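You operate a simulated robot arm through the tools that you are given. There is no shell and no other tool. Be economical: measure what you need, move in short steps, check, and stop when the job is done.

You run a simulated robot arm. Do the job below in one go: nothing can be reset, and whatever is moved stays where it is left.

Task
Vacuum the steel pan dry, switch off, then drain the vacuum.
Fine: use the grey nozzle and stand it back; open the vacuum lever till the vacuum's sight glass is empty, then shut it. Set down upright: grey nozzle. Where these are worked on the way, their far stop is far enough and under half their travel is too little: vacuum lever.

It is judged by the outcome, as a careful person would: the job done as asked, and still so three seconds after it is handed in. It fails if anything else is knocked over, pushed out of place, dropped, spilled or broken.

Robot
A 7-joint arm with a fingered hand on a trunk, on a base that drives. Base frame: it is fixed to the floor where the robot stands at the start and does not move with it; the origin is under the middle of the robot, x ahead of it, y to its left, z up. Units: mm, degrees, N and s.
With the tool pointing down near the work surface it reaches from about 120 to 700 mm from the robot's upright axis, wherever it stands. Its first joint turns from -166.0 to 166.0 degrees. Places, roughly: squeegee [1500, 1000, 750]; steel pan [1300, 700, 800]; vacuum lever [600, 100, 400]; vacuum sight glass [700, 100, 600]; wet vacuum switch [500, 0, 700]. Payload 4 kg.
Tool frame: the origin (TCP) lies between the finger pads and is the grasp point; the fingertips stand 26 mm ahead of it; z points along the fingers, y is the line along which they close. Largest opening 132 mm; the body of the gripper starts 73 mm behind the TCP. The gripper is a hand of 4 fingers: y runs from the thumb to the fingers, the wrist lies at [0, 0, -239] in the tool frame, and closing takes about 1.5 s.
Orientation is told as [roll, pitch, yaw] about the base's x, y, z axes, in that order, counted from this pose: with the fingers straight down and closing along the base's y, the tool's x points along the base's -x, its y along +y and its z along -z.

Tools
- The arm moves only by the tool step_arm. Its argument "increments" is one flat list of numbers, 6 for each row, row after row: the turn, a rotation vector about the tool's x, y, z in degrees, then the shift along the tool's x, y, z in mm. In form: [ax, ay, az, x, y, z, ax, ay, az, x, y, z, ...]. A call has 1 to 12 rows; each row is the pose to reach, as a shift and turn from the pose commanded when the call began, along the tool's axes at that moment. "claw" is the finger opening in mm, from 0 to 132, set as the call begins (left out, the last holds). Each row takes 0.2 s and may step no farther than 50 mm and 8.6 degrees from the row before; otherwise, or with a gripper value out of range, the whole call is refused. A pose out of reach is approached as far as the arm can. The call stops where the force on the tool passes 60 N (or 10 N more than at its start, if that is more) or the arm is blocked; 0.2 s more then pass. Each finger travels about 72 mm/s and halts on what it meets, pressing with about 31 N; the grip force reading is that of the motor and also rises with nothing between the fingers. The clock runs only during rows and for 0.2 s after the last one: add rows that repeat a pose to give the fingers time. It gives the time, the measured TCP pose, the force on the tool (base axes), the opening and the grip force at its end, in the units of the frame above (readings bear some noise), with the torque about the TCP (base axes, N m) and any sound that the robot's microphone picked up.
- Cameras (640 x 400 px; columns grow to the right, rows downward): "scene" is now at [26.7, 158.3, 1315.8]; the picture's right is [0.04, -1.00, 0.00], its down [-0.59, -0.03, -0.81] and it looks along [0.81, 0.03, -0.59] (base axes); focal length 248 px, centre (320, 200). "wrist" rides on the gripper at [68, 2, -97] in the tool frame; the picture's right is [-0.03, 1.00, 0.00], its down [-0.82, -0.02, -0.58] and it looks along [-0.58, -0.01, 0.82] (tool axes); focal length 270 px, centre (320, 200). There is no depth. A picture from a camera that has moved, and an enlarged one, comes with that camera's place and axes in the base frame and with its lens.
- grab_frame(camera): a new picture of that camera. It takes no simulated time.
- lift_body(by): slides the trunk up (or, below 0, down) by that many mm; the arm and the scene camera ride with it, the base frame stays. It gives what a move gives, with no picture.
- base_move(legs): drives the robot by 1 to 6 legs, each [ahead, turn to the left] in mm and degrees, along the robot's own axes; the way and the turn of a leg run together, so that a leg with both is an arc; at most 1500 mm and 180 degrees a leg. The arm and the cameras ride along, it lands a little off, and it stops where it bumps. It gives what a move gives.
- move_fingers(finger1, finger2, finger3, thumb_bend): sets how far each is bent, from 0 (flat) to 1 (curled in); at 0.3 the hand is open as for a grip, at 0.7 the pads meet at the TCP. One left out holds its place. A second passes; each finger stops where it meets its share of the squeeze, and holds until it gets a number again. A gripper value or a shape takes the hand back. It gives what a move gives, with no picture; readings hold the bend of each and the force on the fingers (four entries, about 0 where the hand has none), thumb and palm.
- hand_shape(shape): the hand has 4 fingers and takes this shape, open, in about a second: jaw (thumb against the fingers, like two jaws); tri (thumb and two fingers); tip (a fingertip pinch); poke (one finger out to press); point (the index stretched); flat (the hand flat); cup (the hand cupped); fist (a fist). The gripper value then closes the fingers along that shape, each until it touches; the sizes above hold for jaw. It gives what a move gives, with no picture.
- turn_head(pan, tilt): turns the head with the scene camera to pan (to the left, within 155 degrees either way) and tilt (down, from -29 to 69), counted from straight ahead of the robot. It gives what a move gives.
- enlarge(camera, box): a new picture of the part [left, top, right, bottom] of that camera's present view, enlarged. It takes no simulated time.
- job_done(): hands the job in; it is judged then, once.

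Work in short steps. Places have to be worked out from the pictures, the camera data and where the tool is seen: move nearer, look again, correct. Check each grasp and each placing, and mend what went wrong. You have 120 turns and 90 pictures in all, those below and enlarged ones among them. Open the gripper and draw the arm clear of the work before you hand the job in, unless the task says otherwise; then end with one line.

The tools are called after "Request:" by a JSON object that holds its "api" and its "payload". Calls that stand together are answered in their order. step_arm: Moves the arm, as the interface text tells. Its arguments: {"type":"object","properties":{"increments":{"type":"array"},"claw":{"type":"number"}},"required":["increments"]} The other tools are called the same way: lift_body (by) slides the trunk up or down; hand_shape (shape) gives the hand a shape; move_fingers (finger1, finger2, finger3, thumb_bend) moves the fingers one by one; base_move (legs) drives the base; turn_head (pan, tilt) turns the head that bears the scene camera; grab_frame (camera) takes a picture; enlarge (camera, box) takes an enlarged picture of a part of a camera's view; job_done () hands the job in.

At the start:

```text
clock: 0.0
ee_pos: [438.6, 216.9, 1084.5]
ee_rot: [0.0, -0.1, 0.0]
contact_force: [-0.1, 0.2, -0.7]
torque: [0.01, -0.01, 0.02]
grip_width: 131.9
finger_force: 0.1
shape: jaw
bend: [0.3, 0.3, 0.3, 0.3]
finger forces: [0.0, 0.1, 0.1, 0.0, 0.0, 0.0]
trunk travel left (down, up): [-275.0, 315.0]
robot x, y, heading: [1.9, 1.7, 0.1]
head pan, tilt: [2.4, 36.0]
```

scene: 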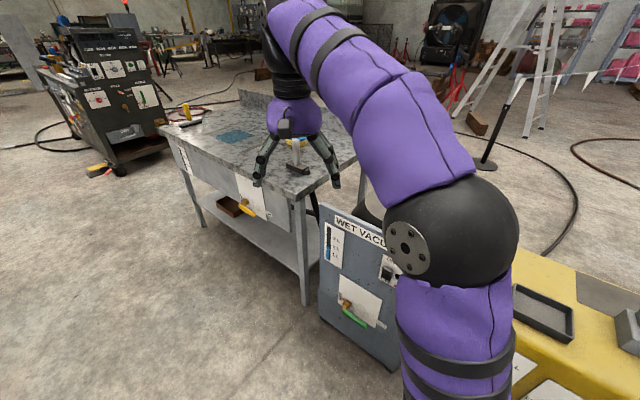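
wrist: 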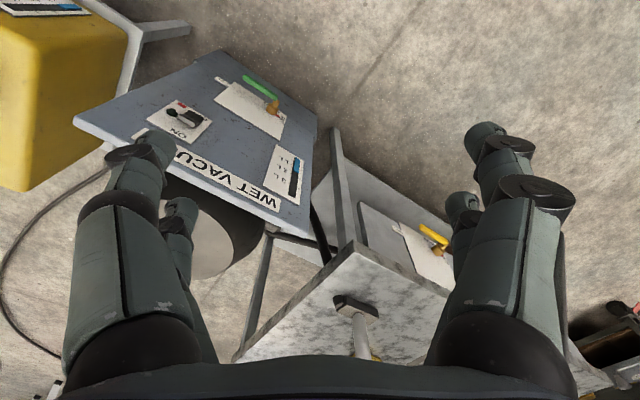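

The wet vacuum stands ahead, the bench behind it with the pan out at (1300, 700). I look around with the head first.

Request:
{"api": "enlarge", "payload": {"camera": "scene", "box": [140, 60, 400, 380]}}

Request:
{"api": "enlarge", "payload": {"camera": "wrist", "box": [60, 40, 480, 370]}}

```text
1.25 times, centred on (270, 220) of scene
camera zoom: at [26.7, 158.3, 1315.8], right [0.04, -1.0, 0.0], down [-0.59, -0.03, -0.81], along [0.81, 0.03, -0.59], focal length 310 px, centre (382, 175)
```

zoom: 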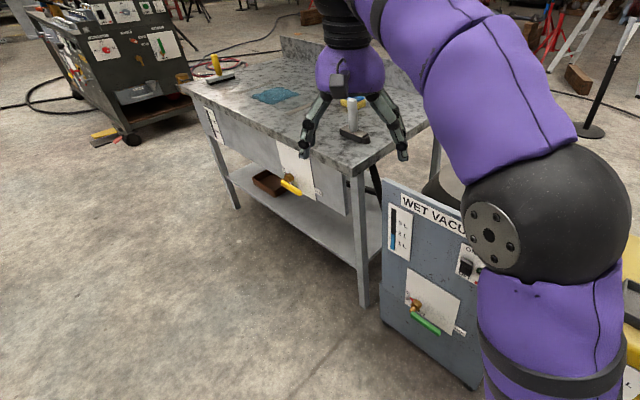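

```text
1.21 times, centred on (270, 205) of wrist
camera zoom: at [369.1, 218.3, 1181.1], right [0.03, 1.0, 0.0], down [0.82, -0.02, 0.58], along [0.58, -0.01, -0.82], focal length 328 px, centre (381, 194)
```

zoom: 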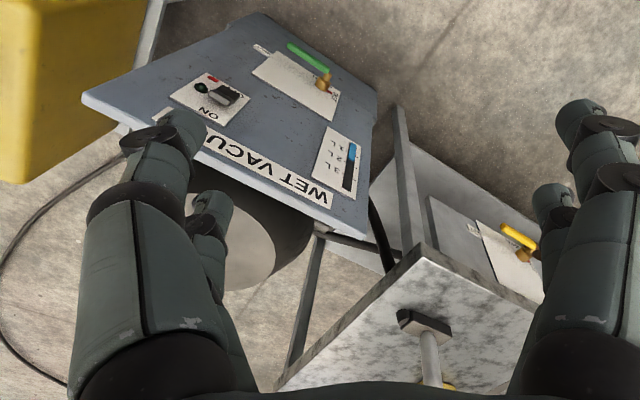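

The grey item near the near corner of the bench (about (985, 292, 790)) looks like the nozzle, with the puddle near (1335, 690). I enlarge the control panel and the nozzle.

Request:
{"api": "enlarge", "payload": {"camera": "wrist", "box": [130, 60, 320, 220]}}

Request:
{"api": "enlarge", "payload": {"camera": "scene", "box": [230, 100, 350, 190]}}

```text
2.50 times, centred on (225, 140) of wrist
camera zoom: at [369.1, 218.3, 1181.1], right [0.03, 1.0, 0.0], down [0.82, -0.02, 0.58], along [0.58, -0.01, -0.82], focal length 676 px, centre (558, 350)
```

zoom: 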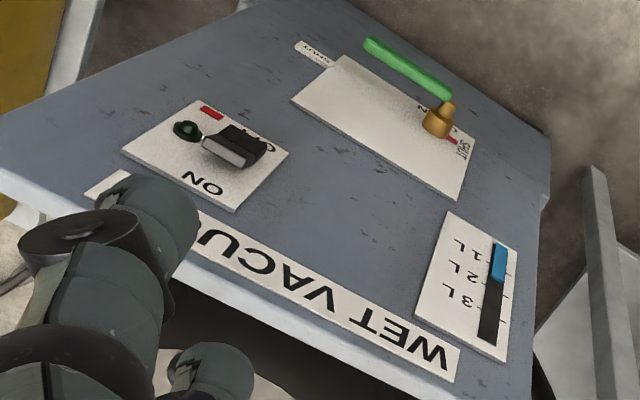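

```text
4.44 times, centred on (290, 145) of scene
camera zoom: at [26.7, 158.3, 1315.8], right [0.04, -1.0, 0.0], down [-0.59, -0.03, -0.81], along [0.81, 0.03, -0.59], focal length 1103 px, centre (453, 444)
```

zoom: 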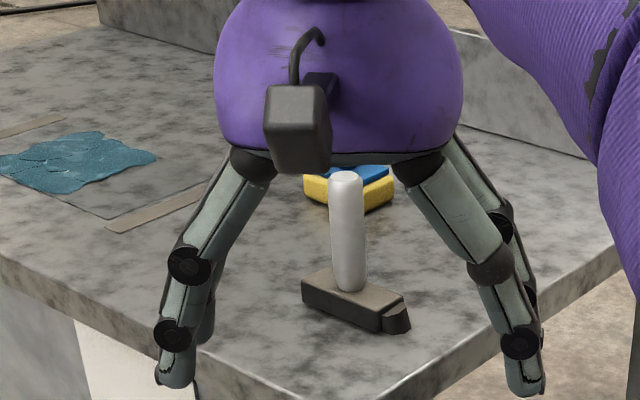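

The rocker switch is near (541,-43,660), the lever pivot near (617,67,345) with its handle running right. I enlarge the labels.

Request:
{"api": "enlarge", "payload": {"camera": "scene", "box": [315, 205, 415, 360]}}

Request:
{"api": "enlarge", "payload": {"camera": "wrist", "box": [205, 65, 295, 145]}}

```text
2.58 times, centred on (365, 282) of scene
camera zoom: at [26.7, 158.3, 1315.8], right [0.04, -1.0, 0.0], down [-0.59, -0.03, -0.81], along [0.81, 0.03, -0.59], focal length 640 px, centre (204, -13)
```

zoom: 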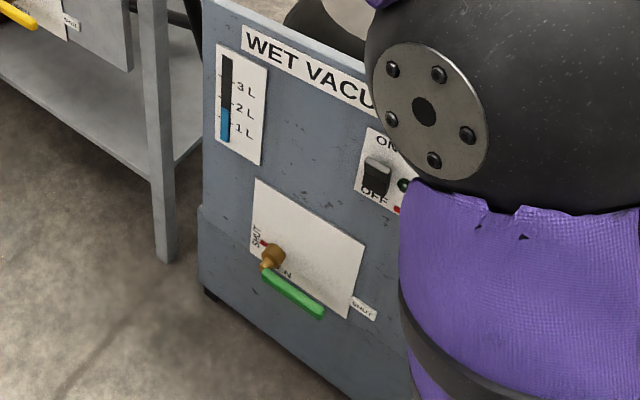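

```text
5.00 times, centred on (250, 105) of wrist
camera zoom: at [369.1, 218.3, 1181.1], right [0.03, 1.0, 0.0], down [0.82, -0.02, 0.58], along [0.58, -0.01, -0.82], focal length 1351 px, centre (670, 675)
```

zoom: 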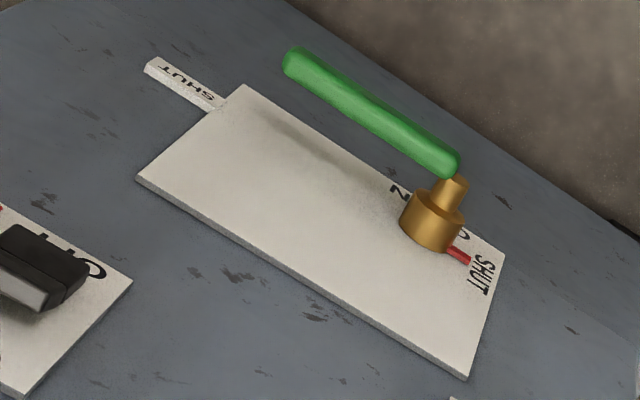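

Pointer says SHUT, so the handle must be swung up for OPEN; the switch toggles ON upward. I reposition to face the panel squarely, about 650 mm out.

Request:
{"api": "base_move", "payload": {"legs": [[0, 82], [388, 0], [0, -119]]}}

Request:
{"api": "grab_frame", "payload": {"camera": "scene"}}

Request:
{"api": "grab_frame", "payload": {"camera": "wrist"}}

```text
clock: 11.7
ee_pos: [542.1, 303.0, 1084.8]
ee_rot: [0.0, 0.0, -35.6]
contact_force: [-0.7, -0.6, -0.6]
torque: [0.0, 0.01, 0.03]
grip_width: 131.9
finger_force: 0.1
shape: jaw
bend: [0.3, 0.3, 0.3, 0.3]
finger forces: [0.0, 0.1, 0.0, 0.1, 0.0, 0.0]
trunk travel left (down, up): [-275.0, 315.0]
robot x, y, heading: [59.8, 385.0, -35.5]
head pan, tilt: [2.4, 36.0]
```

```text
81 pictures are left
camera scene: at [171.2, 495.6, 1315.8], right [-0.55, -0.84, 0.0], down [-0.49, 0.32, -0.81], along [0.68, -0.44, -0.59], focal length 248 px, centre (320, 200)
```

scene: 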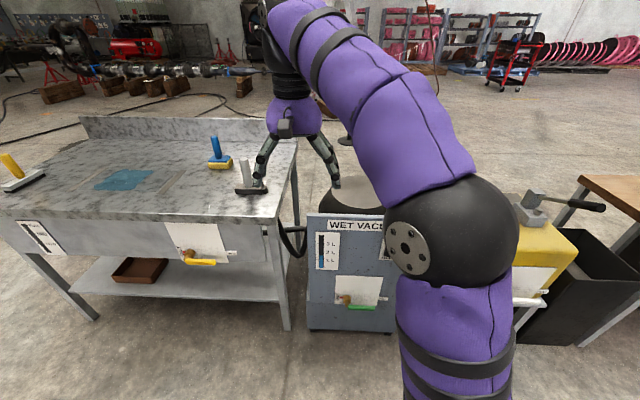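

```text
80 pictures are left
camera wrist: at [485.6, 344.6, 1181.1], right [0.6, 0.8, 0.0], down [0.65, -0.49, 0.58], along [0.46, -0.35, -0.82], focal length 270 px, centre (320, 200)
```

wrist: 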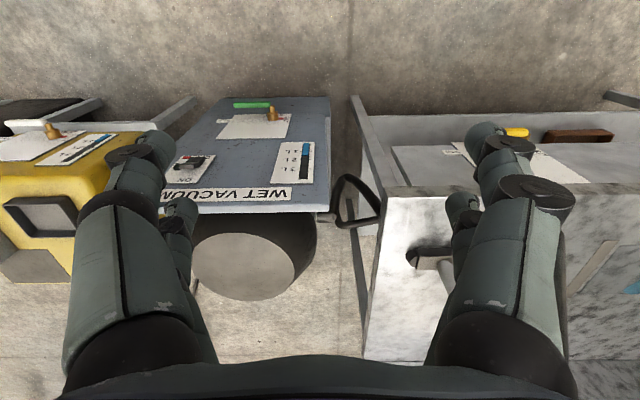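

The geometry fits. I back off 200 mm for room, set the poke shape, and then bring the hand level toward the panel in front of the switch.

Request:
{"api": "base_move", "payload": {"legs": [[-200, -1.4]]}}

Request:
{"api": "hand_shape", "payload": {"shape": "poke"}}

Request:
{"api": "step_arm", "payload": {"increments": [0, -8.18, 0, 0, -22, 36, 0, -16.36, 0, 0, -44, 72, 0, -24.5, 0, 0, -66, 108, 0, -32.7, 0, 0, -88, 144, 0, -40.9, 0, 0, -110, 180, 0, -49.1, 0, 0, -132, 216, 0, -57.3, 0, 0, -154, 252, 0, -65.4, 0, 0, -176, 288, 0, -73.6, 0, 0, -198, 324, 0, -81.8, 0, 0, -220, 360, 0, -90, 0, 0, -242, 396]}}

Request:
{"api": "grab_frame", "payload": {"camera": "wrist"}}

Request:
{"api": "grab_frame", "payload": {"camera": "scene"}}

```text
clock: 13.3
ee_pos: [377.8, 411.2, 1085.6]
ee_rot: [-0.1, 0.0, -37.1]
contact_force: [-0.6, -0.3, -0.5]
torque: [0.02, 0.02, 0.01]
grip_width: 132.1
finger_force: 0.0
shape: jaw
bend: [0.3, 0.3, 0.3, 0.3]
finger forces: [0.0, 0.0, 0.0, 0.0, 0.1, 0.0]
trunk travel left (down, up): [-275.0, 315.0]
robot x, y, heading: [-102.5, 499.7, -37.0]
head pan, tilt: [2.4, 36.0]
```

```text
clock: 14.2
ee_pos: [376.6, 410.5, 1084.7]
ee_rot: [0.0, 0.0, -37.2]
contact_force: [1.3, -0.4, 0.6]
torque: [0.0, 0.0, -0.01]
grip_width: 0.1
finger_force: 0.1
shape: poke
bend: [1.0, 1.0, 1.0, 0.34]
finger forces: [0.0, 0.0, 0.0, 0.0, 0.0, 0.1]
trunk travel left (down, up): [-275.0, 315.0]
robot x, y, heading: [-101.1, 499.2, -36.9]
head pan, tilt: [2.4, 36.0]
```

```text
clock: 16.0
ee_pos: [386.4, 557.7, 859.4]
ee_rot: [28.6, -58.5, -21.4]
contact_force: [-1.3, -0.1, 0.3]
torque: [0.0, -0.02, 0.0]
grip_width: 0.1
finger_force: 0.0
shape: poke
bend: [1.0, 1.0, 1.0, 0.34]
finger forces: [0.1, 0.0, 0.0, 0.1, 0.0, 0.0]
out of reach, approached as far as the arm can: row 7, 8
trunk travel left (down, up): [-275.0, 315.0]
robot x, y, heading: [-102.0, 498.9, -37.0]
head pan, tilt: [2.4, 36.0]
stopped in row 8: the arm was blocked; the commanded pose is now the measured one
```

```text
79 pictures are left
camera wrist: at [269.2, 555.2, 845.6], right [-0.05, 0.96, 0.27], down [-0.11, -0.28, 0.96], along [0.99, 0.02, 0.11], focal length 270 px, centre (320, 200)
```

wrist: 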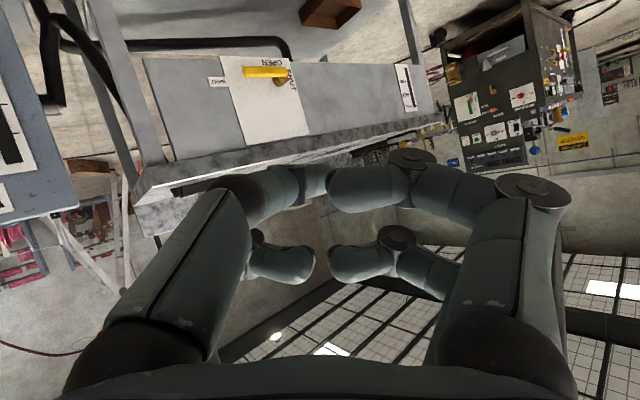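

```text
78 pictures are left
camera scene: at [12.2, 612.1, 1316.0], right [-0.56, -0.83, 0.0], down [-0.49, 0.33, -0.81], along [0.67, -0.45, -0.59], focal length 248 px, centre (320, 200)
```

scene: 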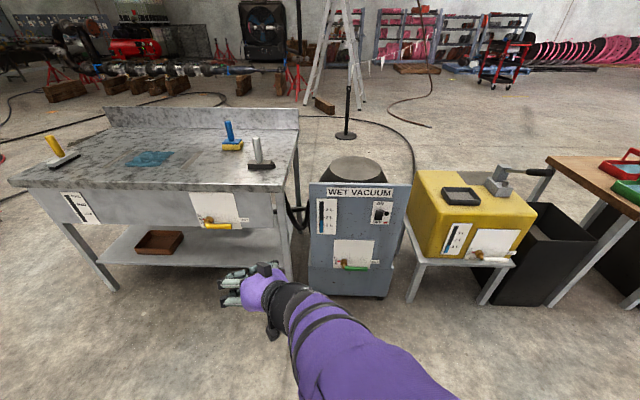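

The arm ran into its limits; the scene view is now clear though. I lower the trunk so a level reach at 660 is easier.

Request:
{"api": "lift_body", "payload": {"by": -250}}

Request:
{"api": "enlarge", "payload": {"camera": "scene", "box": [290, 130, 430, 300]}}

```text
clock: 18.6
ee_pos: [388.5, 557.4, 608.2]
ee_rot: [28.5, -58.5, -21.3]
contact_force: [1.1, 0.1, 0.0]
torque: [0.01, 0.02, -0.01]
grip_width: 0.0
finger_force: 0.0
shape: poke
bend: [1.0, 1.0, 1.0, 0.34]
finger forces: [0.0, 0.0, 0.0, 0.0, 0.0, 0.1]
trunk travel left (down, up): [-25.0, 565.0]
robot x, y, heading: [-105.4, 497.9, -37.2]
head pan, tilt: [2.4, 36.0]
```

```text
2.35 times, centred on (360, 215) of scene
camera zoom: at [12.7, 611.2, 1065.8], right [-0.57, -0.82, 0.0], down [-0.48, 0.33, -0.81], along [0.67, -0.46, -0.59], focal length 584 px, centre (226, 165)
```

zoom: 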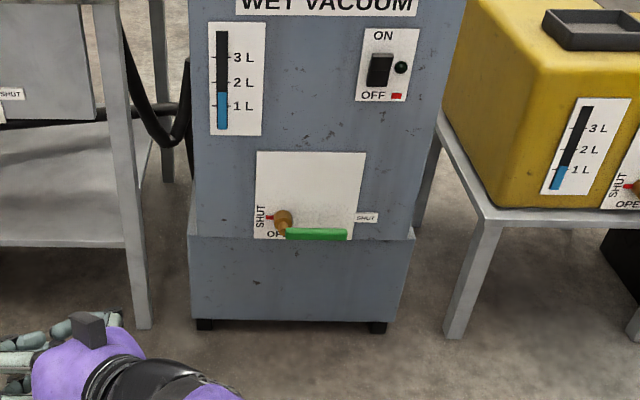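

The switch is clearly at about (540,-43,660), ON above. I now bring the hand level in front of it, 200 mm off the panel.

Request:
{"api": "step_arm", "payload": {"increments": [3.89, -2.98, -0.46, -15.5, -39.9, -11.7, 7.78, -5.96, -0.93, -31, -79.8, -23.4, 11.67, -8.94, -1.39, -46.5, -119.7, -35.1, 15.56, -11.92, -1.86, -62, -159.6, -46.8, 19.45, -14.9, -2.32, -77.5, -199.5, -58.5, 23.34, -17.88, -2.78, -93, -239.4, -70.2, 27.23, -20.86, -3.25, -108.5, -279.3, -81.9, 31.12, -23.84, -3.71, -124, -319.2, -93.6, 35.01, -26.82, -4.18, -139.5, -359.1, -105.3, 38.9, -29.8, -4.64, -155, -399, -117, 42.8, -32.8, -5.1, -171, -439, -129]}}

Request:
{"api": "grab_frame", "payload": {"camera": "wrist"}}

Request:
{"api": "grab_frame", "payload": {"camera": "scene"}}

```text
clock: 21.0
ee_pos: [384.4, 79.4, 704.4]
ee_rot: [-139.2, -88.3, 102.6]
contact_force: [0.3, -0.5, -0.2]
torque: [0.03, 0.02, -0.01]
grip_width: 0.0
finger_force: 0.1
shape: poke
bend: [1.0, 1.0, 1.0, 0.34]
finger forces: [0.0, 0.0, 0.0, 0.1, 0.0, 0.0]
out of reach, approached as far as the arm can: row 1, 2, 3, 4, 5
trunk travel left (down, up): [-25.0, 565.0]
robot x, y, heading: [-104.3, 502.1, -37.0]
head pan, tilt: [2.4, 36.0]
```

```text
76 pictures are left
camera wrist: at [307.7, 135.0, 633.4], right [0.6, 0.8, 0.01], down [-0.48, 0.35, 0.8], along [0.64, -0.48, 0.59], focal length 270 px, centre (320, 200)
```

wrist: 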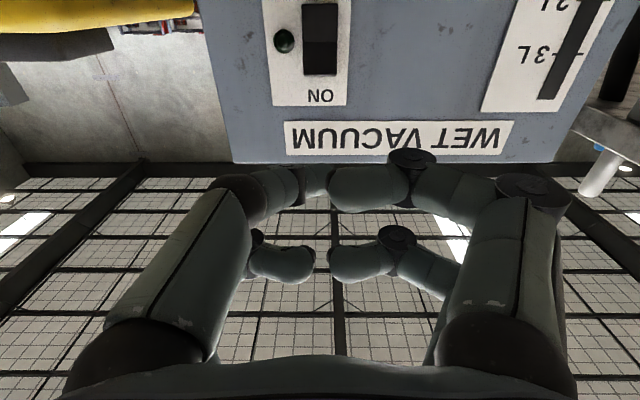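

```text
75 pictures are left
camera scene: at [12.7, 611.3, 1065.8], right [-0.57, -0.82, 0.0], down [-0.48, 0.33, -0.81], along [0.67, -0.46, -0.59], focal length 248 px, centre (320, 200)
```

scene: 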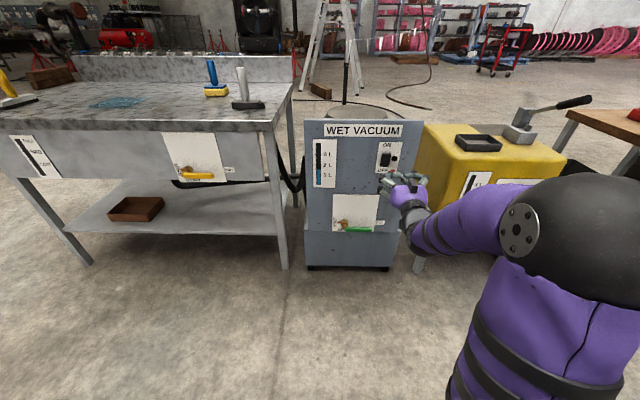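

The hand now faces the switch. The poke shape looks curled, so I try the point shape and look.

Request:
{"api": "hand_shape", "payload": {"shape": "point"}}

Request:
{"api": "grab_frame", "payload": {"camera": "wrist"}}

Request:
{"api": "enlarge", "payload": {"camera": "scene", "box": [340, 130, 460, 240]}}

```text
clock: 21.9
ee_pos: [384.9, 77.8, 703.9]
ee_rot: [-139.3, -88.5, 102.6]
contact_force: [1.0, -0.4, 0.4]
torque: [0.02, 0.04, 0.0]
grip_width: 0.2
finger_force: 0.1
shape: point
bend: [0.24, 0.99, 1.0, 0.39]
finger forces: [0.1, 0.0, 0.0, 0.0, 0.0, 0.0]
trunk travel left (down, up): [-25.0, 565.0]
robot x, y, heading: [-106.3, 501.0, -37.3]
head pan, tilt: [2.4, 36.0]
```

```text
74 pictures are left
camera wrist: at [307.5, 135.6, 633.4], right [0.59, 0.8, 0.01], down [-0.48, 0.35, 0.8], along [0.64, -0.48, 0.59], focal length 270 px, centre (320, 200)
```

wrist: 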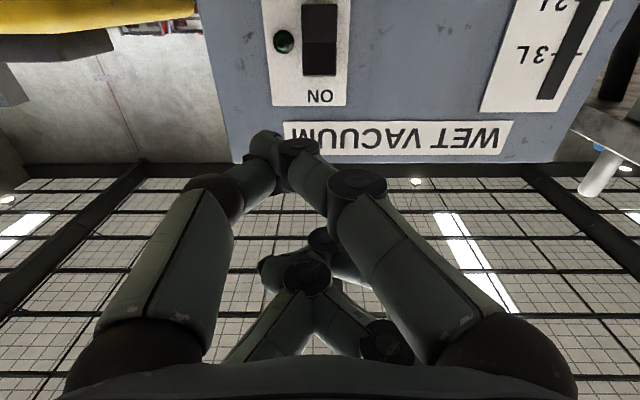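

```text
3.64 times, centred on (400, 185) of scene
camera zoom: at [12.8, 611.1, 1065.8], right [-0.57, -0.82, 0.0], down [-0.48, 0.33, -0.81], along [0.67, -0.46, -0.59], focal length 902 px, centre (29, 254)
```

zoom: 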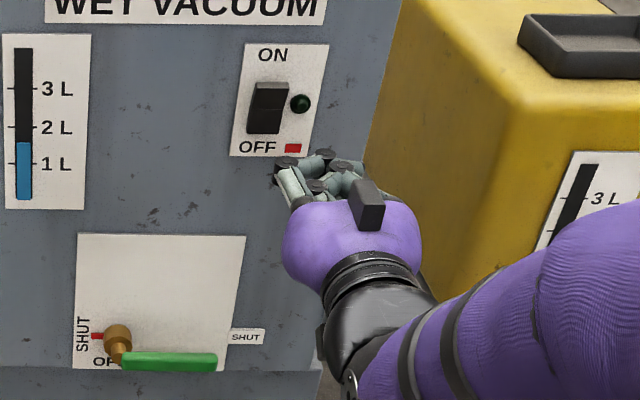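

I make a two-digit pinch (index and thumb meeting, the others curled), whose tip position is known.

Request:
{"api": "move_fingers", "payload": {"finger1": 0.7, "finger2": 1.0, "finger3": 1.0, "thumb_bend": 0.7}}

Request:
{"api": "grab_frame", "payload": {"camera": "wrist"}}

```text
clock: 22.9
ee_pos: [385.0, 79.3, 703.7]
ee_rot: [-139.6, -88.5, 103.0]
contact_force: [-0.6, 0.3, -0.1]
torque: [-0.01, 0.03, -0.04]
grip_width: 3.0
finger_force: 0.1
shape: fingers
bend: [0.73, 0.91, 1.0, 0.68]
finger forces: [0.1, 0.0, 0.1, 0.0, 0.1, 0.0]
trunk travel left (down, up): [-25.0, 565.0]
robot x, y, heading: [-101.5, 500.3, -37.1]
head pan, tilt: [2.4, 36.0]
```

```text
72 pictures are left
camera wrist: at [307.6, 135.3, 633.4], right [0.59, 0.8, 0.01], down [-0.48, 0.35, 0.8], along [0.64, -0.48, 0.59], focal length 270 px, centre (320, 200)
```

wrist: 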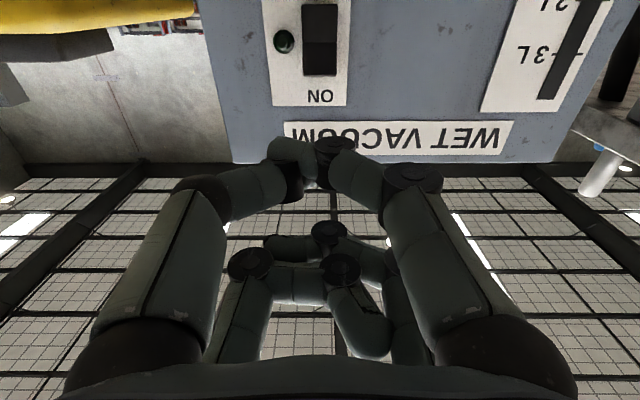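

The fingertip is about 11 mm below the TCP line and aligned with the rocker's column; rocker spans z 636–690. I lower 13 mm and move in toward its ON half.

Request:
{"api": "step_arm", "payload": {"increments": [0, 0, 0, 13, 0, 0, 0, 0, 0, 13, 0, 45, 0, 0, 0, 13, 0, 90, 0, 0, 0, 13, 0, 125, 0, 0, 0, 13, 0, 135, 0, 0, 0, 13, 0, 142]}}

Request:
{"api": "grab_frame", "payload": {"camera": "wrist"}}

Request:
{"api": "enlarge", "payload": {"camera": "scene", "box": [340, 110, 440, 210]}}

```text
clock: 24.3
ee_pos: [498.1, -7.2, 694.9]
ee_rot: [-138.9, -88.5, 102.3]
contact_force: [-0.1, -0.4, 0.3]
torque: [-0.03, -0.02, 0.02]
grip_width: 2.7
finger_force: 0.1
shape: fingers
bend: [0.73, 0.91, 1.0, 0.68]
finger forces: [0.0, 0.1, 0.1, 0.0, 0.0, 0.0]
trunk travel left (down, up): [-25.0, 565.0]
robot x, y, heading: [-104.4, 501.0, -36.8]
head pan, tilt: [2.4, 36.0]
```

```text
71 pictures are left
camera wrist: at [422.1, 50.0, 624.0], right [0.6, 0.8, 0.01], down [-0.48, 0.35, 0.8], along [0.64, -0.48, 0.59], focal length 270 px, centre (320, 200)
```

wrist: 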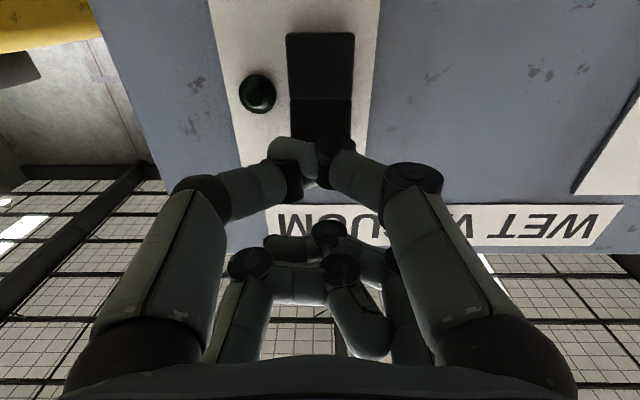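

```text
4.00 times, centred on (390, 160) of scene
camera zoom: at [12.8, 611.1, 1065.8], right [-0.57, -0.82, 0.0], down [-0.48, 0.33, -0.81], along [0.67, -0.46, -0.59], focal length 992 px, centre (40, 360)
```

zoom: 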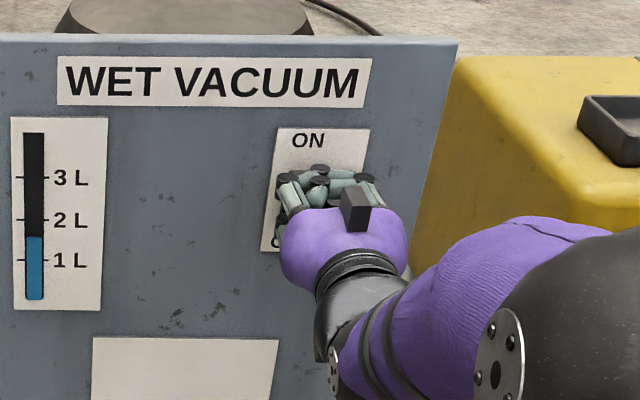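

The tip is near the top end of the rocker; I lower 7 mm and press in.

Request:
{"api": "step_arm", "payload": {"increments": [0, 0, 0, 7, 0, 0, 0, 0, 0, 7, 0, 8, 0, 0, 0, 7, 0, 14, 0, 0, 0, 7, 0, 20, 0, 0, 0, 7, 0, 24]}}

Request:
{"api": "grab_frame", "payload": {"camera": "wrist"}}

```text
clock: 25.5
ee_pos: [515.4, -22.0, 688.4]
ee_rot: [-139.0, -88.4, 102.2]
contact_force: [-32.6, 17.3, -0.1]
torque: [0.14, 0.32, -0.12]
grip_width: 2.0
finger_force: 0.0
shape: fingers
bend: [0.76, 0.91, 1.0, 0.72]
finger forces: [0.0, 0.0, 0.0, 0.0, 0.0, 0.0]
trunk travel left (down, up): [-25.0, 565.0]
robot x, y, heading: [-102.4, 503.4, -37.1]
head pan, tilt: [2.4, 36.0]
```

```text
69 pictures are left
camera wrist: at [437.9, 35.0, 618.1], right [0.6, 0.8, 0.01], down [-0.48, 0.35, 0.8], along [0.64, -0.48, 0.59], focal length 270 px, centre (320, 200)
```

wrist: 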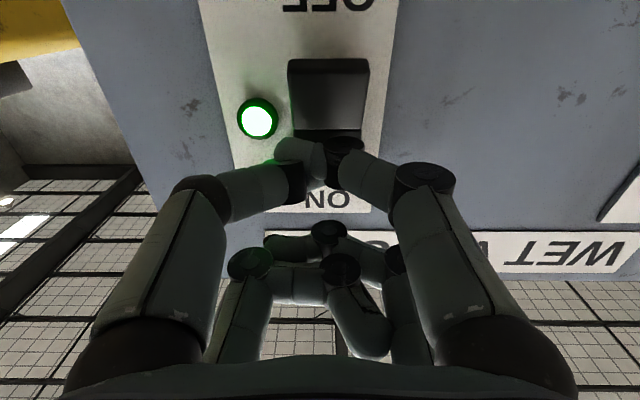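

The lamp is green: vacuum on. I retract from the panel, then raise the trunk.

Request:
{"api": "step_arm", "payload": {"increments": [0, 0, 0, 0, 0, -45, 0, 0, 0, 0, 0, -90, 0, 0, 0, 0, 0, -135, 0, 0, 0, 0, 0, -180, 0, 0, 0, 0, 0, -215]}}

Request:
{"api": "lift_body", "payload": {"by": 250}}

Request:
{"api": "step_arm", "payload": {"increments": [0, 8.18, 0, -10, 0, 0, 0, 16.36, 0, -20, 0, 0, 0, 24.5, 0, -30, 0, 0, 0, 32.7, 0, -40, 0, 0, 0, 40.9, 0, -50, 0, 0, 0, 49.1, 0, -60, 0, 0, 0, 57.3, 0, -70, 0, 0, 0, 65.4, 0, -80, 0, 0, 0, 73.6, 0, -90, 0, 0, 0, 81.8, 0, -100, 0, 0, 0, 90, 0, -110, 0, 0]}}

```text
clock: 26.7
ee_pos: [344.5, 106.7, 683.8]
ee_rot: [-139.5, -88.5, 102.9]
contact_force: [0.1, 0.7, 0.0]
torque: [0.0, -0.03, 0.0]
grip_width: 2.0
finger_force: 0.0
shape: fingers
bend: [0.76, 0.91, 1.0, 0.71]
finger forces: [0.0, 0.1, 0.0, 0.1, 0.0, 0.0]
trunk travel left (down, up): [-25.0, 565.0]
robot x, y, heading: [-103.6, 500.1, -37.3]
head pan, tilt: [2.4, 36.0]
```

```text
clock: 29.3
ee_pos: [345.3, 105.8, 933.8]
ee_rot: [-139.5, -88.5, 103.0]
contact_force: [0.0, -0.2, 0.3]
torque: [0.04, -0.01, -0.01]
grip_width: 2.0
finger_force: 0.0
shape: fingers
bend: [0.76, 0.91, 1.0, 0.71]
finger forces: [0.0, 0.0, 0.0, 0.1, 0.0, 0.0]
trunk travel left (down, up): [-275.0, 315.0]
robot x, y, heading: [-100.3, 502.1, -37.2]
head pan, tilt: [2.4, 36.0]
```

```text
clock: 31.9
ee_pos: [430.0, 253.5, 1039.9]
ee_rot: [-1.2, -1.3, -18.9]
contact_force: [1.3, 2.3, 1.1]
torque: [-0.24, 0.08, 0.02]
grip_width: 2.2
finger_force: 0.1
shape: fingers
bend: [0.75, 0.91, 1.0, 0.71]
finger forces: [0.0, 0.0, 0.1, 0.1, 0.1, 0.0]
out of reach, approached as far as the arm can: row 4, 5, 6, 7, 11
trunk travel left (down, up): [-275.0, 315.0]
robot x, y, heading: [-102.7, 501.7, -37.1]
head pan, tilt: [2.4, 36.0]
stopped in row 11: the arm was blocked; the commanded pose is now the measured one
```

The hand points down again at z 1040. I drive along the bench and face it, then approach.

Request:
{"api": "base_move", "payload": {"legs": [[0, 90], [763, 0], [0, -90], [300, 0]]}}

Request:
{"api": "hand_shape", "payload": {"shape": "jaw"}}

Request:
{"api": "grab_frame", "payload": {"camera": "scene"}}

Request:
{"api": "grab_frame", "payload": {"camera": "wrist"}}

```text
clock: 46.1
ee_pos: [1125.9, 642.8, 1037.9]
ee_rot: [-0.9, -1.3, -20.8]
contact_force: [0.4, -0.1, -0.5]
torque: [0.01, 0.0, 0.01]
grip_width: 1.8
finger_force: 0.1
shape: fingers
bend: [0.75, 0.91, 1.0, 0.71]
finger forces: [0.0, 0.0, 0.0, 0.1, 0.0, 0.0]
trunk travel left (down, up): [-275.0, 315.0]
robot x, y, heading: [602.7, 912.4, -38.8]
head pan, tilt: [2.4, 36.0]
```

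```text
clock: 47.0
ee_pos: [1125.3, 641.6, 1038.9]
ee_rot: [-1.0, -1.4, -20.8]
contact_force: [-0.1, 0.7, 0.1]
torque: [0.05, 0.0, 0.03]
grip_width: 132.2
finger_force: 0.0
shape: jaw
bend: [0.3, 0.3, 0.3, 0.3]
finger forces: [0.0, 0.0, 0.0, 0.0, 0.1, 0.0]
trunk travel left (down, up): [-275.0, 315.0]
robot x, y, heading: [605.6, 910.6, -38.6]
head pan, tilt: [2.4, 36.0]
```

```text
68 pictures are left
camera scene: at [721.2, 1018.4, 1315.8], right [-0.59, -0.81, 0.0], down [-0.47, 0.35, -0.81], along [0.65, -0.48, -0.59], focal length 248 px, centre (320, 200)
```

scene: 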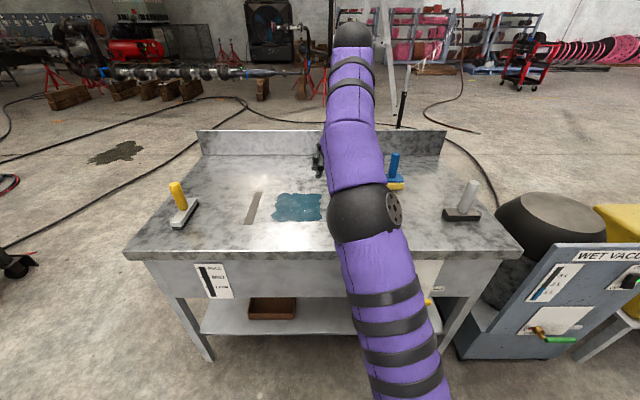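

```text
67 pictures are left
camera wrist: at [1060.4, 670.9, 1133.8], right [0.38, 0.92, -0.02], down [0.75, -0.3, 0.6], along [0.55, -0.24, -0.8], focal length 270 px, centre (320, 200)
```

wrist: 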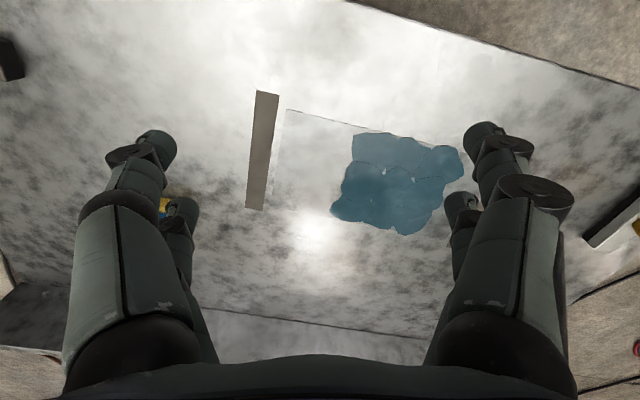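

The bench is ahead; nozzle about 680 ahead and 276 right, puddle about 700 ahead and 257 left. I drive 160 mm closer.

Request:
{"api": "base_move", "payload": {"legs": [[160, 1.5]]}}

Request:
{"api": "enlarge", "payload": {"camera": "scene", "box": [400, 130, 540, 280]}}

Request:
{"api": "enlarge", "payload": {"camera": "scene", "box": [150, 170, 350, 320]}}

```text
clock: 48.4
ee_pos: [1259.1, 558.3, 1039.8]
ee_rot: [-1.0, -1.3, -19.4]
contact_force: [-0.6, 0.3, -0.8]
torque: [0.0, 0.02, 0.03]
grip_width: 132.0
finger_force: 0.1
shape: jaw
bend: [0.3, 0.3, 0.3, 0.3]
finger forces: [0.0, 0.1, 0.0, 0.0, 0.1, 0.0]
trunk travel left (down, up): [-275.0, 315.0]
robot x, y, heading: [730.1, 812.8, -37.2]
head pan, tilt: [2.4, 36.0]
```

```text
2.67 times, centred on (470, 205) of scene
camera zoom: at [844.9, 923.0, 1315.8], right [-0.57, -0.82, 0.0], down [-0.48, 0.33, -0.81], along [0.67, -0.46, -0.59], focal length 662 px, centre (-80, 187)
```

zoom: 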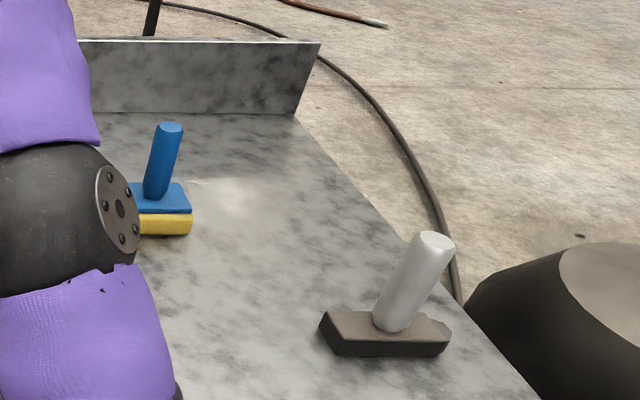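

```text
2.67 times, centred on (250, 245) of scene
camera zoom: at [844.9, 923.0, 1315.8], right [-0.57, -0.82, 0.0], down [-0.48, 0.33, -0.81], along [0.67, -0.46, -0.59], focal length 662 px, centre (507, 80)
```

zoom: 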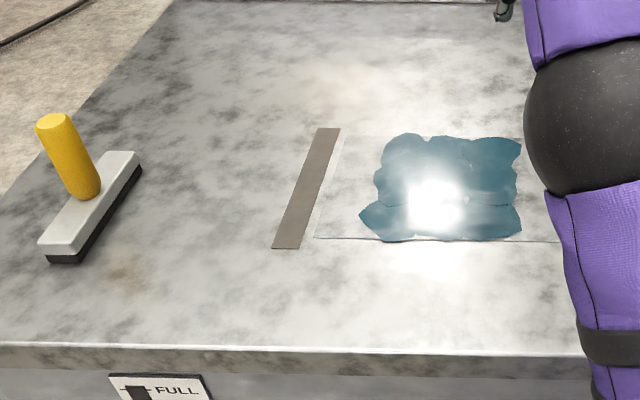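

Nozzle handle stands at about (952,285), spanning z 820–930. I move above it at z 1040 and align the yaw with the bench.

Request:
{"api": "step_arm", "payload": {"increments": [-0.05, 0.16, 1.76, 19.9, -35.9, 0, -0.1, 0.31, 3.52, 39.8, -71.8, 0, -0.15, 0.47, 5.28, 59.7, -107.7, 0, -0.2, 0.62, 7.04, 79.6, -143.6, 0, -0.25, 0.78, 8.8, 99.5, -179.5, 0, -0.3, 0.94, 10.56, 119.4, -215.4, 0, -0.35, 1.09, 12.32, 139.3, -251.3, 0, -0.4, 1.25, 14.1, 159.2, -287.2, 0, -0.45, 1.4, 15.8, 179.1, -323.1, 0, -0.5, 1.56, 17.6, 199, -359, 0]}}

Request:
{"api": "grab_frame", "payload": {"camera": "wrist"}}

Request:
{"api": "grab_frame", "payload": {"camera": "scene"}}

```text
clock: 50.6
ee_pos: [968.6, 363.4, 1026.2]
ee_rot: [-0.4, 0.1, -37.1]
contact_force: [0.9, 0.2, -0.5]
torque: [0.0, -0.02, -0.01]
grip_width: 132.0
finger_force: 0.0
shape: jaw
bend: [0.3, 0.3, 0.3, 0.3]
finger forces: [0.1, 0.0, 0.0, 0.0, 0.0, 0.0]
out of reach, approached as far as the arm can: row 7, 8, 9, 10
trunk travel left (down, up): [-275.0, 315.0]
robot x, y, heading: [733.5, 813.8, -37.0]
head pan, tilt: [2.4, 36.0]
```

```text
64 pictures are left
camera wrist: at [914.7, 404.3, 1123.0], right [0.62, 0.78, -0.01], down [0.64, -0.51, 0.58], along [0.45, -0.36, -0.82], focal length 270 px, centre (320, 200)
```

wrist: 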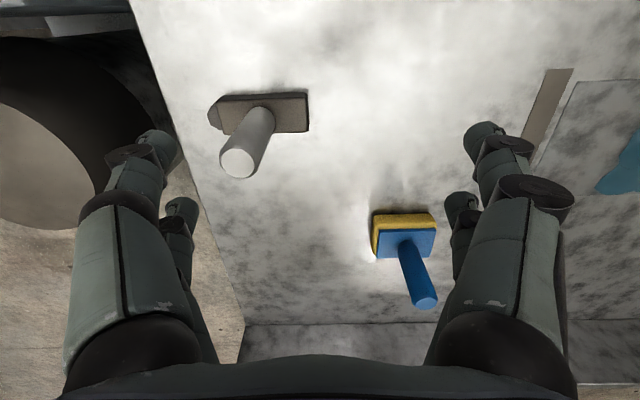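

```text
63 pictures are left
camera scene: at [845.0, 922.9, 1315.8], right [-0.57, -0.82, 0.0], down [-0.48, 0.33, -0.81], along [0.67, -0.46, -0.59], focal length 248 px, centre (320, 200)
```

scene: 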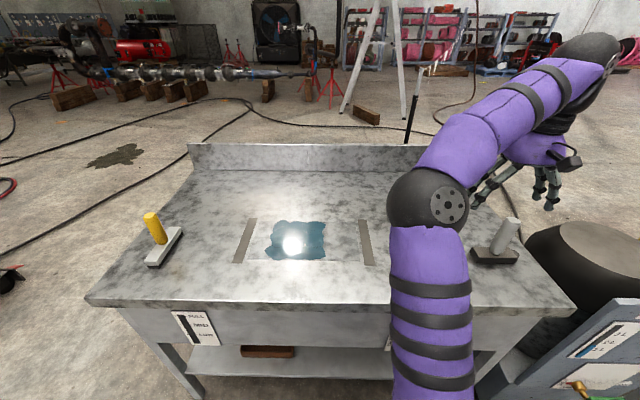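

The arm hits its reach limit at this height, so I raise the trunk 200 mm. The nozzle handle is now judged at about (955,280), top z≈905.

Request:
{"api": "lift_body", "payload": {"by": 200}}

Request:
{"api": "step_arm", "payload": {"increments": [0, 0, 0, 10, -18, 30, 0, 0, 0, 20, -36, 60, 0, 0, 0, 30, -54, 90, 0, 0, 0, 40, -72, 120, 0, 0, 0, 40, -72, 150]}}

Request:
{"api": "grab_frame", "payload": {"camera": "wrist"}}

```text
clock: 52.8
ee_pos: [968.0, 361.6, 1226.5]
ee_rot: [-0.3, 0.1, -37.0]
contact_force: [0.8, 0.5, -0.3]
torque: [-0.01, 0.03, 0.0]
grip_width: 132.0
finger_force: 0.1
shape: jaw
bend: [0.3, 0.3, 0.3, 0.3]
finger forces: [0.0, 0.0, 0.1, 0.1, 0.0, 0.0]
trunk travel left (down, up): [-475.0, 115.0]
robot x, y, heading: [731.3, 812.1, -37.0]
head pan, tilt: [2.4, 36.0]
```

```text
clock: 54.0
ee_pos: [903.6, 334.7, 1107.3]
ee_rot: [-0.5, -0.1, -36.9]
contact_force: [0.1, 0.7, 0.3]
torque: [-0.01, -0.02, 0.01]
grip_width: 132.1
finger_force: 0.1
shape: jaw
bend: [0.3, 0.3, 0.3, 0.3]
finger forces: [0.0, 0.1, 0.1, 0.1, 0.0, 0.0]
out of reach, approached as far as the arm can: row 4, 5
trunk travel left (down, up): [-475.0, 115.0]
robot x, y, heading: [726.6, 814.3, -37.3]
head pan, tilt: [2.4, 36.0]
```

```text
62 pictures are left
camera wrist: at [850.1, 376.9, 1203.8], right [0.62, 0.78, -0.01], down [0.64, -0.5, 0.58], along [0.45, -0.36, -0.82], focal length 270 px, centre (320, 200)
```

wrist: 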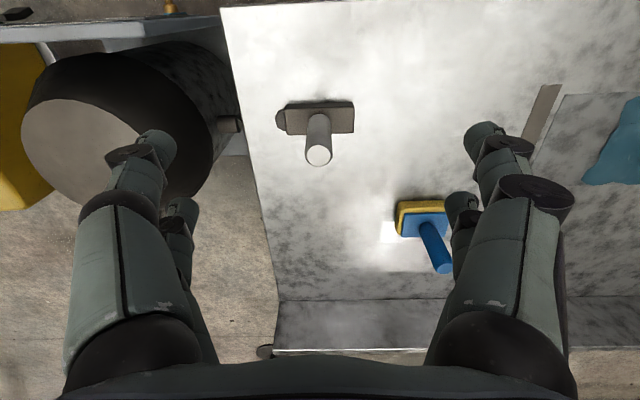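

Commanded targets were beyond reach at this height. I head for a point above the handle but lower (TCP 960, tips 934), where reach should be better.

Request:
{"api": "step_arm", "payload": {"increments": [0, 0, 0, -11, 17, 32, 0, 0, 0, -22, 35, 65, 0, 0, 0, -33, 52, 97, 0, 0, 0, -45, 70, 130, 0, 0, 0, -45, 70, 130]}}

Request:
{"api": "grab_frame", "payload": {"camera": "wrist"}}

```text
clock: 55.2
ee_pos: [980.7, 361.7, 977.0]
ee_rot: [-0.4, 0.1, -37.0]
contact_force: [0.5, -1.2, 0.0]
torque: [0.05, -0.03, 0.04]
grip_width: 132.0
finger_force: 0.1
shape: jaw
bend: [0.3, 0.3, 0.3, 0.3]
finger forces: [0.0, 0.1, 0.0, 0.1, 0.1, 0.0]
trunk travel left (down, up): [-475.0, 115.0]
robot x, y, heading: [726.7, 815.0, -37.4]
head pan, tilt: [2.4, 36.0]
```

```text
61 pictures are left
camera wrist: at [927.1, 404.5, 1073.8], right [0.62, 0.78, -0.01], down [0.64, -0.51, 0.58], along [0.45, -0.36, -0.82], focal length 270 px, centre (320, 200)
```

wrist: 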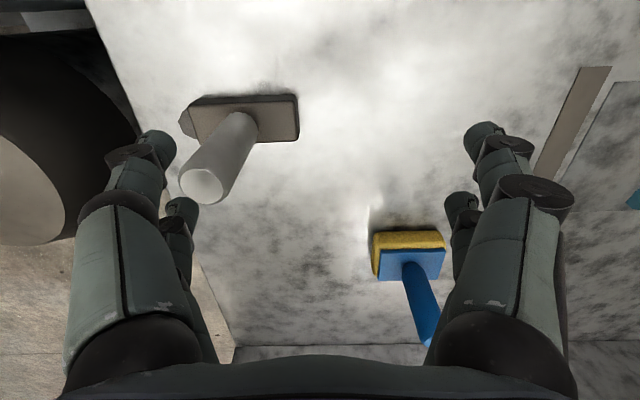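

Triangulated from two wrist views, the handle is at (953,290), top z≈932, bottom ≈800. I centre above it.

Request:
{"api": "step_arm", "payload": {"increments": [0, 0, 0, -10, -37, 0, 0, 0, 0, -21, -74, 0, 0, 0, 0, -21, -74, 0]}}

Request:
{"api": "grab_frame", "payload": {"camera": "wrist"}}

Request:
{"api": "grab_frame", "payload": {"camera": "scene"}}

```text
clock: 56.0
ee_pos: [962.5, 307.0, 978.5]
ee_rot: [-0.3, 0.2, -37.0]
contact_force: [0.3, -0.7, 0.1]
torque: [0.0, -0.01, -0.01]
grip_width: 132.0
finger_force: 0.0
shape: jaw
bend: [0.3, 0.3, 0.3, 0.3]
finger forces: [0.0, 0.0, 0.0, 0.0, 0.1, 0.0]
out of reach, approached as far as the arm can: row 2, 3
trunk travel left (down, up): [-475.0, 115.0]
robot x, y, heading: [728.7, 814.3, -37.3]
head pan, tilt: [2.4, 36.0]
```

```text
60 pictures are left
camera wrist: at [909.1, 350.6, 1075.0], right [0.62, 0.78, -0.01], down [0.64, -0.51, 0.58], along [0.45, -0.36, -0.82], focal length 270 px, centre (320, 200)
```

wrist: 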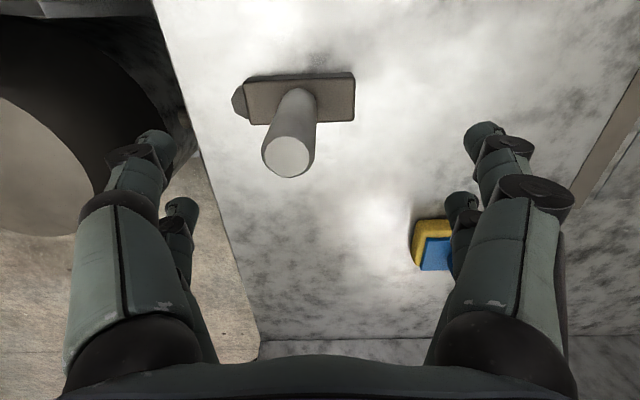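

```text
59 pictures are left
camera scene: at [845.2, 922.8, 1515.8], right [-0.57, -0.82, 0.0], down [-0.48, 0.33, -0.81], along [0.66, -0.46, -0.59], focal length 248 px, centre (320, 200)
```

scene: 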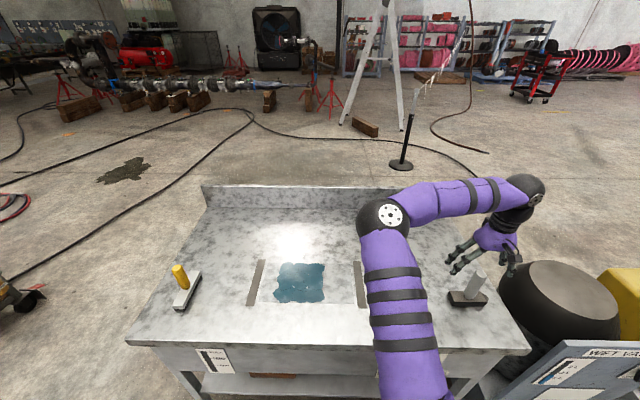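

The reach at this height is marginal; raising the trunk 110 mm more should lengthen it. I then retry centring, keeping the TCP at 978.

Request:
{"api": "lift_body", "payload": {"by": 110}}

Request:
{"api": "step_arm", "payload": {"increments": [0, 0, 0, 0, 0, 40, 0, 0, 0, 0, 0, 80, 0, 0, 0, 0, 0, 110, 0, 0, 0, -1, -10, 110, 0, 0, 0, -3, -19, 110, 0, 0, 0, -3, -19, 110]}}

Request:
{"api": "grab_frame", "payload": {"camera": "wrist"}}

```text
clock: 57.4
ee_pos: [964.0, 307.8, 1088.1]
ee_rot: [-0.4, 0.1, -37.0]
contact_force: [0.0, -0.4, 0.0]
torque: [0.01, 0.01, 0.0]
grip_width: 131.7
finger_force: 0.1
shape: jaw
bend: [0.3, 0.3, 0.3, 0.3]
finger forces: [0.1, 0.1, 0.1, 0.0, 0.0, 0.0]
trunk travel left (down, up): [-585.0, 5.0]
robot x, y, heading: [729.5, 814.2, -37.3]
head pan, tilt: [2.4, 36.0]
```

```text
clock: 58.8
ee_pos: [963.2, 308.6, 978.6]
ee_rot: [-0.4, 0.0, -36.9]
contact_force: [-0.2, 0.9, 0.3]
torque: [0.03, 0.0, 0.01]
grip_width: 131.8
finger_force: 0.3
shape: jaw
bend: [0.3, 0.3, 0.3, 0.3]
finger forces: [0.0, 0.0, 0.0, 0.1, 0.0, 0.1]
out of reach, approached as far as the arm can: row 4, 5, 6
trunk travel left (down, up): [-585.0, 5.0]
robot x, y, heading: [732.4, 814.4, -37.2]
head pan, tilt: [2.4, 36.0]
```

```text
58 pictures are left
camera wrist: at [909.2, 350.4, 1075.2], right [0.62, 0.78, -0.01], down [0.64, -0.5, 0.58], along [0.45, -0.36, -0.82], focal length 270 px, centre (320, 200)
```

wrist: 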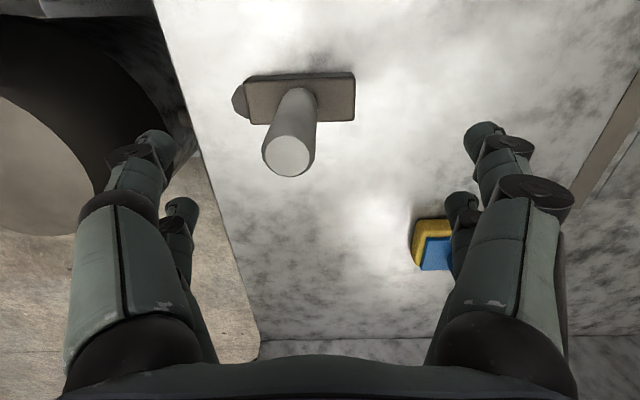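

It is a joint limit on that side, not pure reach. I raise the hand and turn the base 30° right so the nozzle lies straight ahead.

Request:
{"api": "step_arm", "payload": {"increments": [0, 0, 0, 0, 10, -40, 0, 0, 0, 0, 20, -70]}}

Request:
{"api": "base_move", "payload": {"legs": [[0, -30]]}}

Request:
{"api": "grab_frame", "payload": {"camera": "scene"}}

```text
clock: 59.4
ee_pos: [974.9, 323.3, 1048.5]
ee_rot: [-0.4, 0.1, -37.0]
contact_force: [-1.0, -0.3, -0.5]
torque: [0.0, -0.05, -0.03]
grip_width: 132.1
finger_force: 0.1
shape: jaw
bend: [0.3, 0.3, 0.3, 0.3]
finger forces: [0.0, 0.0, 0.0, 0.1, 0.0, 0.1]
trunk travel left (down, up): [-585.0, 5.0]
robot x, y, heading: [729.4, 811.6, -37.5]
head pan, tilt: [2.4, 36.0]
```

```text
clock: 61.4
ee_pos: [700.3, 268.1, 1049.2]
ee_rot: [-0.4, 0.0, -66.7]
contact_force: [0.2, 0.2, -0.1]
torque: [-0.01, -0.03, -0.01]
grip_width: 132.1
finger_force: 0.0
shape: jaw
bend: [0.3, 0.3, 0.3, 0.3]
finger forces: [0.0, 0.0, 0.1, 0.0, 0.0, 0.1]
trunk travel left (down, up): [-585.0, 5.0]
robot x, y, heading: [730.1, 813.1, -67.2]
head pan, tilt: [2.4, 36.0]
```

```text
57 pictures are left
camera scene: at [883.3, 850.5, 1625.8], right [-0.9, -0.43, 0.0], down [-0.25, 0.53, -0.81], along [0.35, -0.73, -0.59], focal length 248 px, centre (320, 200)
```

scene: 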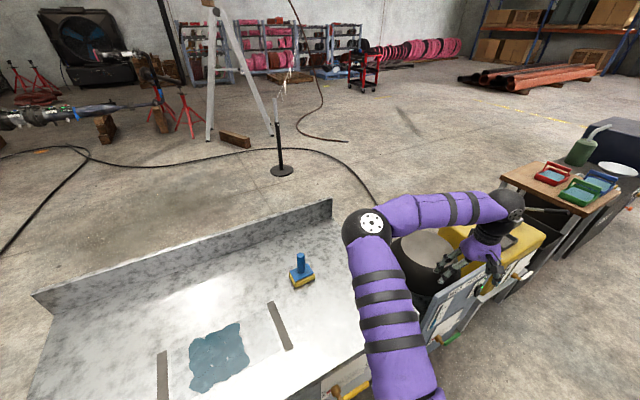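

Now I bring the hand left over the nozzle at z 1048.

Request:
{"api": "step_arm", "payload": {"increments": [0, 0, 0, -13, 40, 0, 0, 0, 0, -27, 80, 0, 0, 0, 0, -40, 120, 0, 0, 0, 0, -53, 160, 0, 0, 0, 0, -67, 200, 0, 0, 0, 0, -80, 241, 0]}}

Request:
{"api": "grab_frame", "payload": {"camera": "wrist"}}

```text
clock: 62.8
ee_pos: [954.5, 289.3, 1048.2]
ee_rot: [-0.5, 0.1, -66.8]
contact_force: [0.6, 0.3, -0.7]
torque: [-0.01, 0.04, 0.0]
grip_width: 131.9
finger_force: 0.0
shape: jaw
bend: [0.3, 0.3, 0.3, 0.3]
finger forces: [0.1, 0.0, 0.0, 0.0, 0.0, 0.0]
trunk travel left (down, up): [-585.0, 5.0]
robot x, y, heading: [730.2, 817.3, -67.0]
head pan, tilt: [2.4, 36.0]
```

```text
56 pictures are left
camera wrist: at [929.1, 352.4, 1144.6], right [0.93, 0.37, -0.01], down [0.31, -0.76, 0.58], along [0.21, -0.54, -0.82], focal length 270 px, centre (320, 200)
```

wrist: 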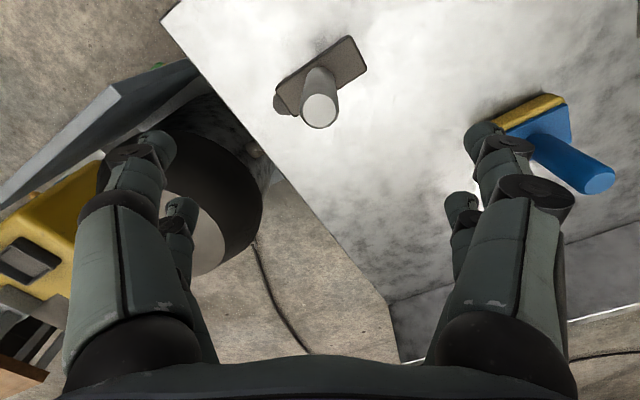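

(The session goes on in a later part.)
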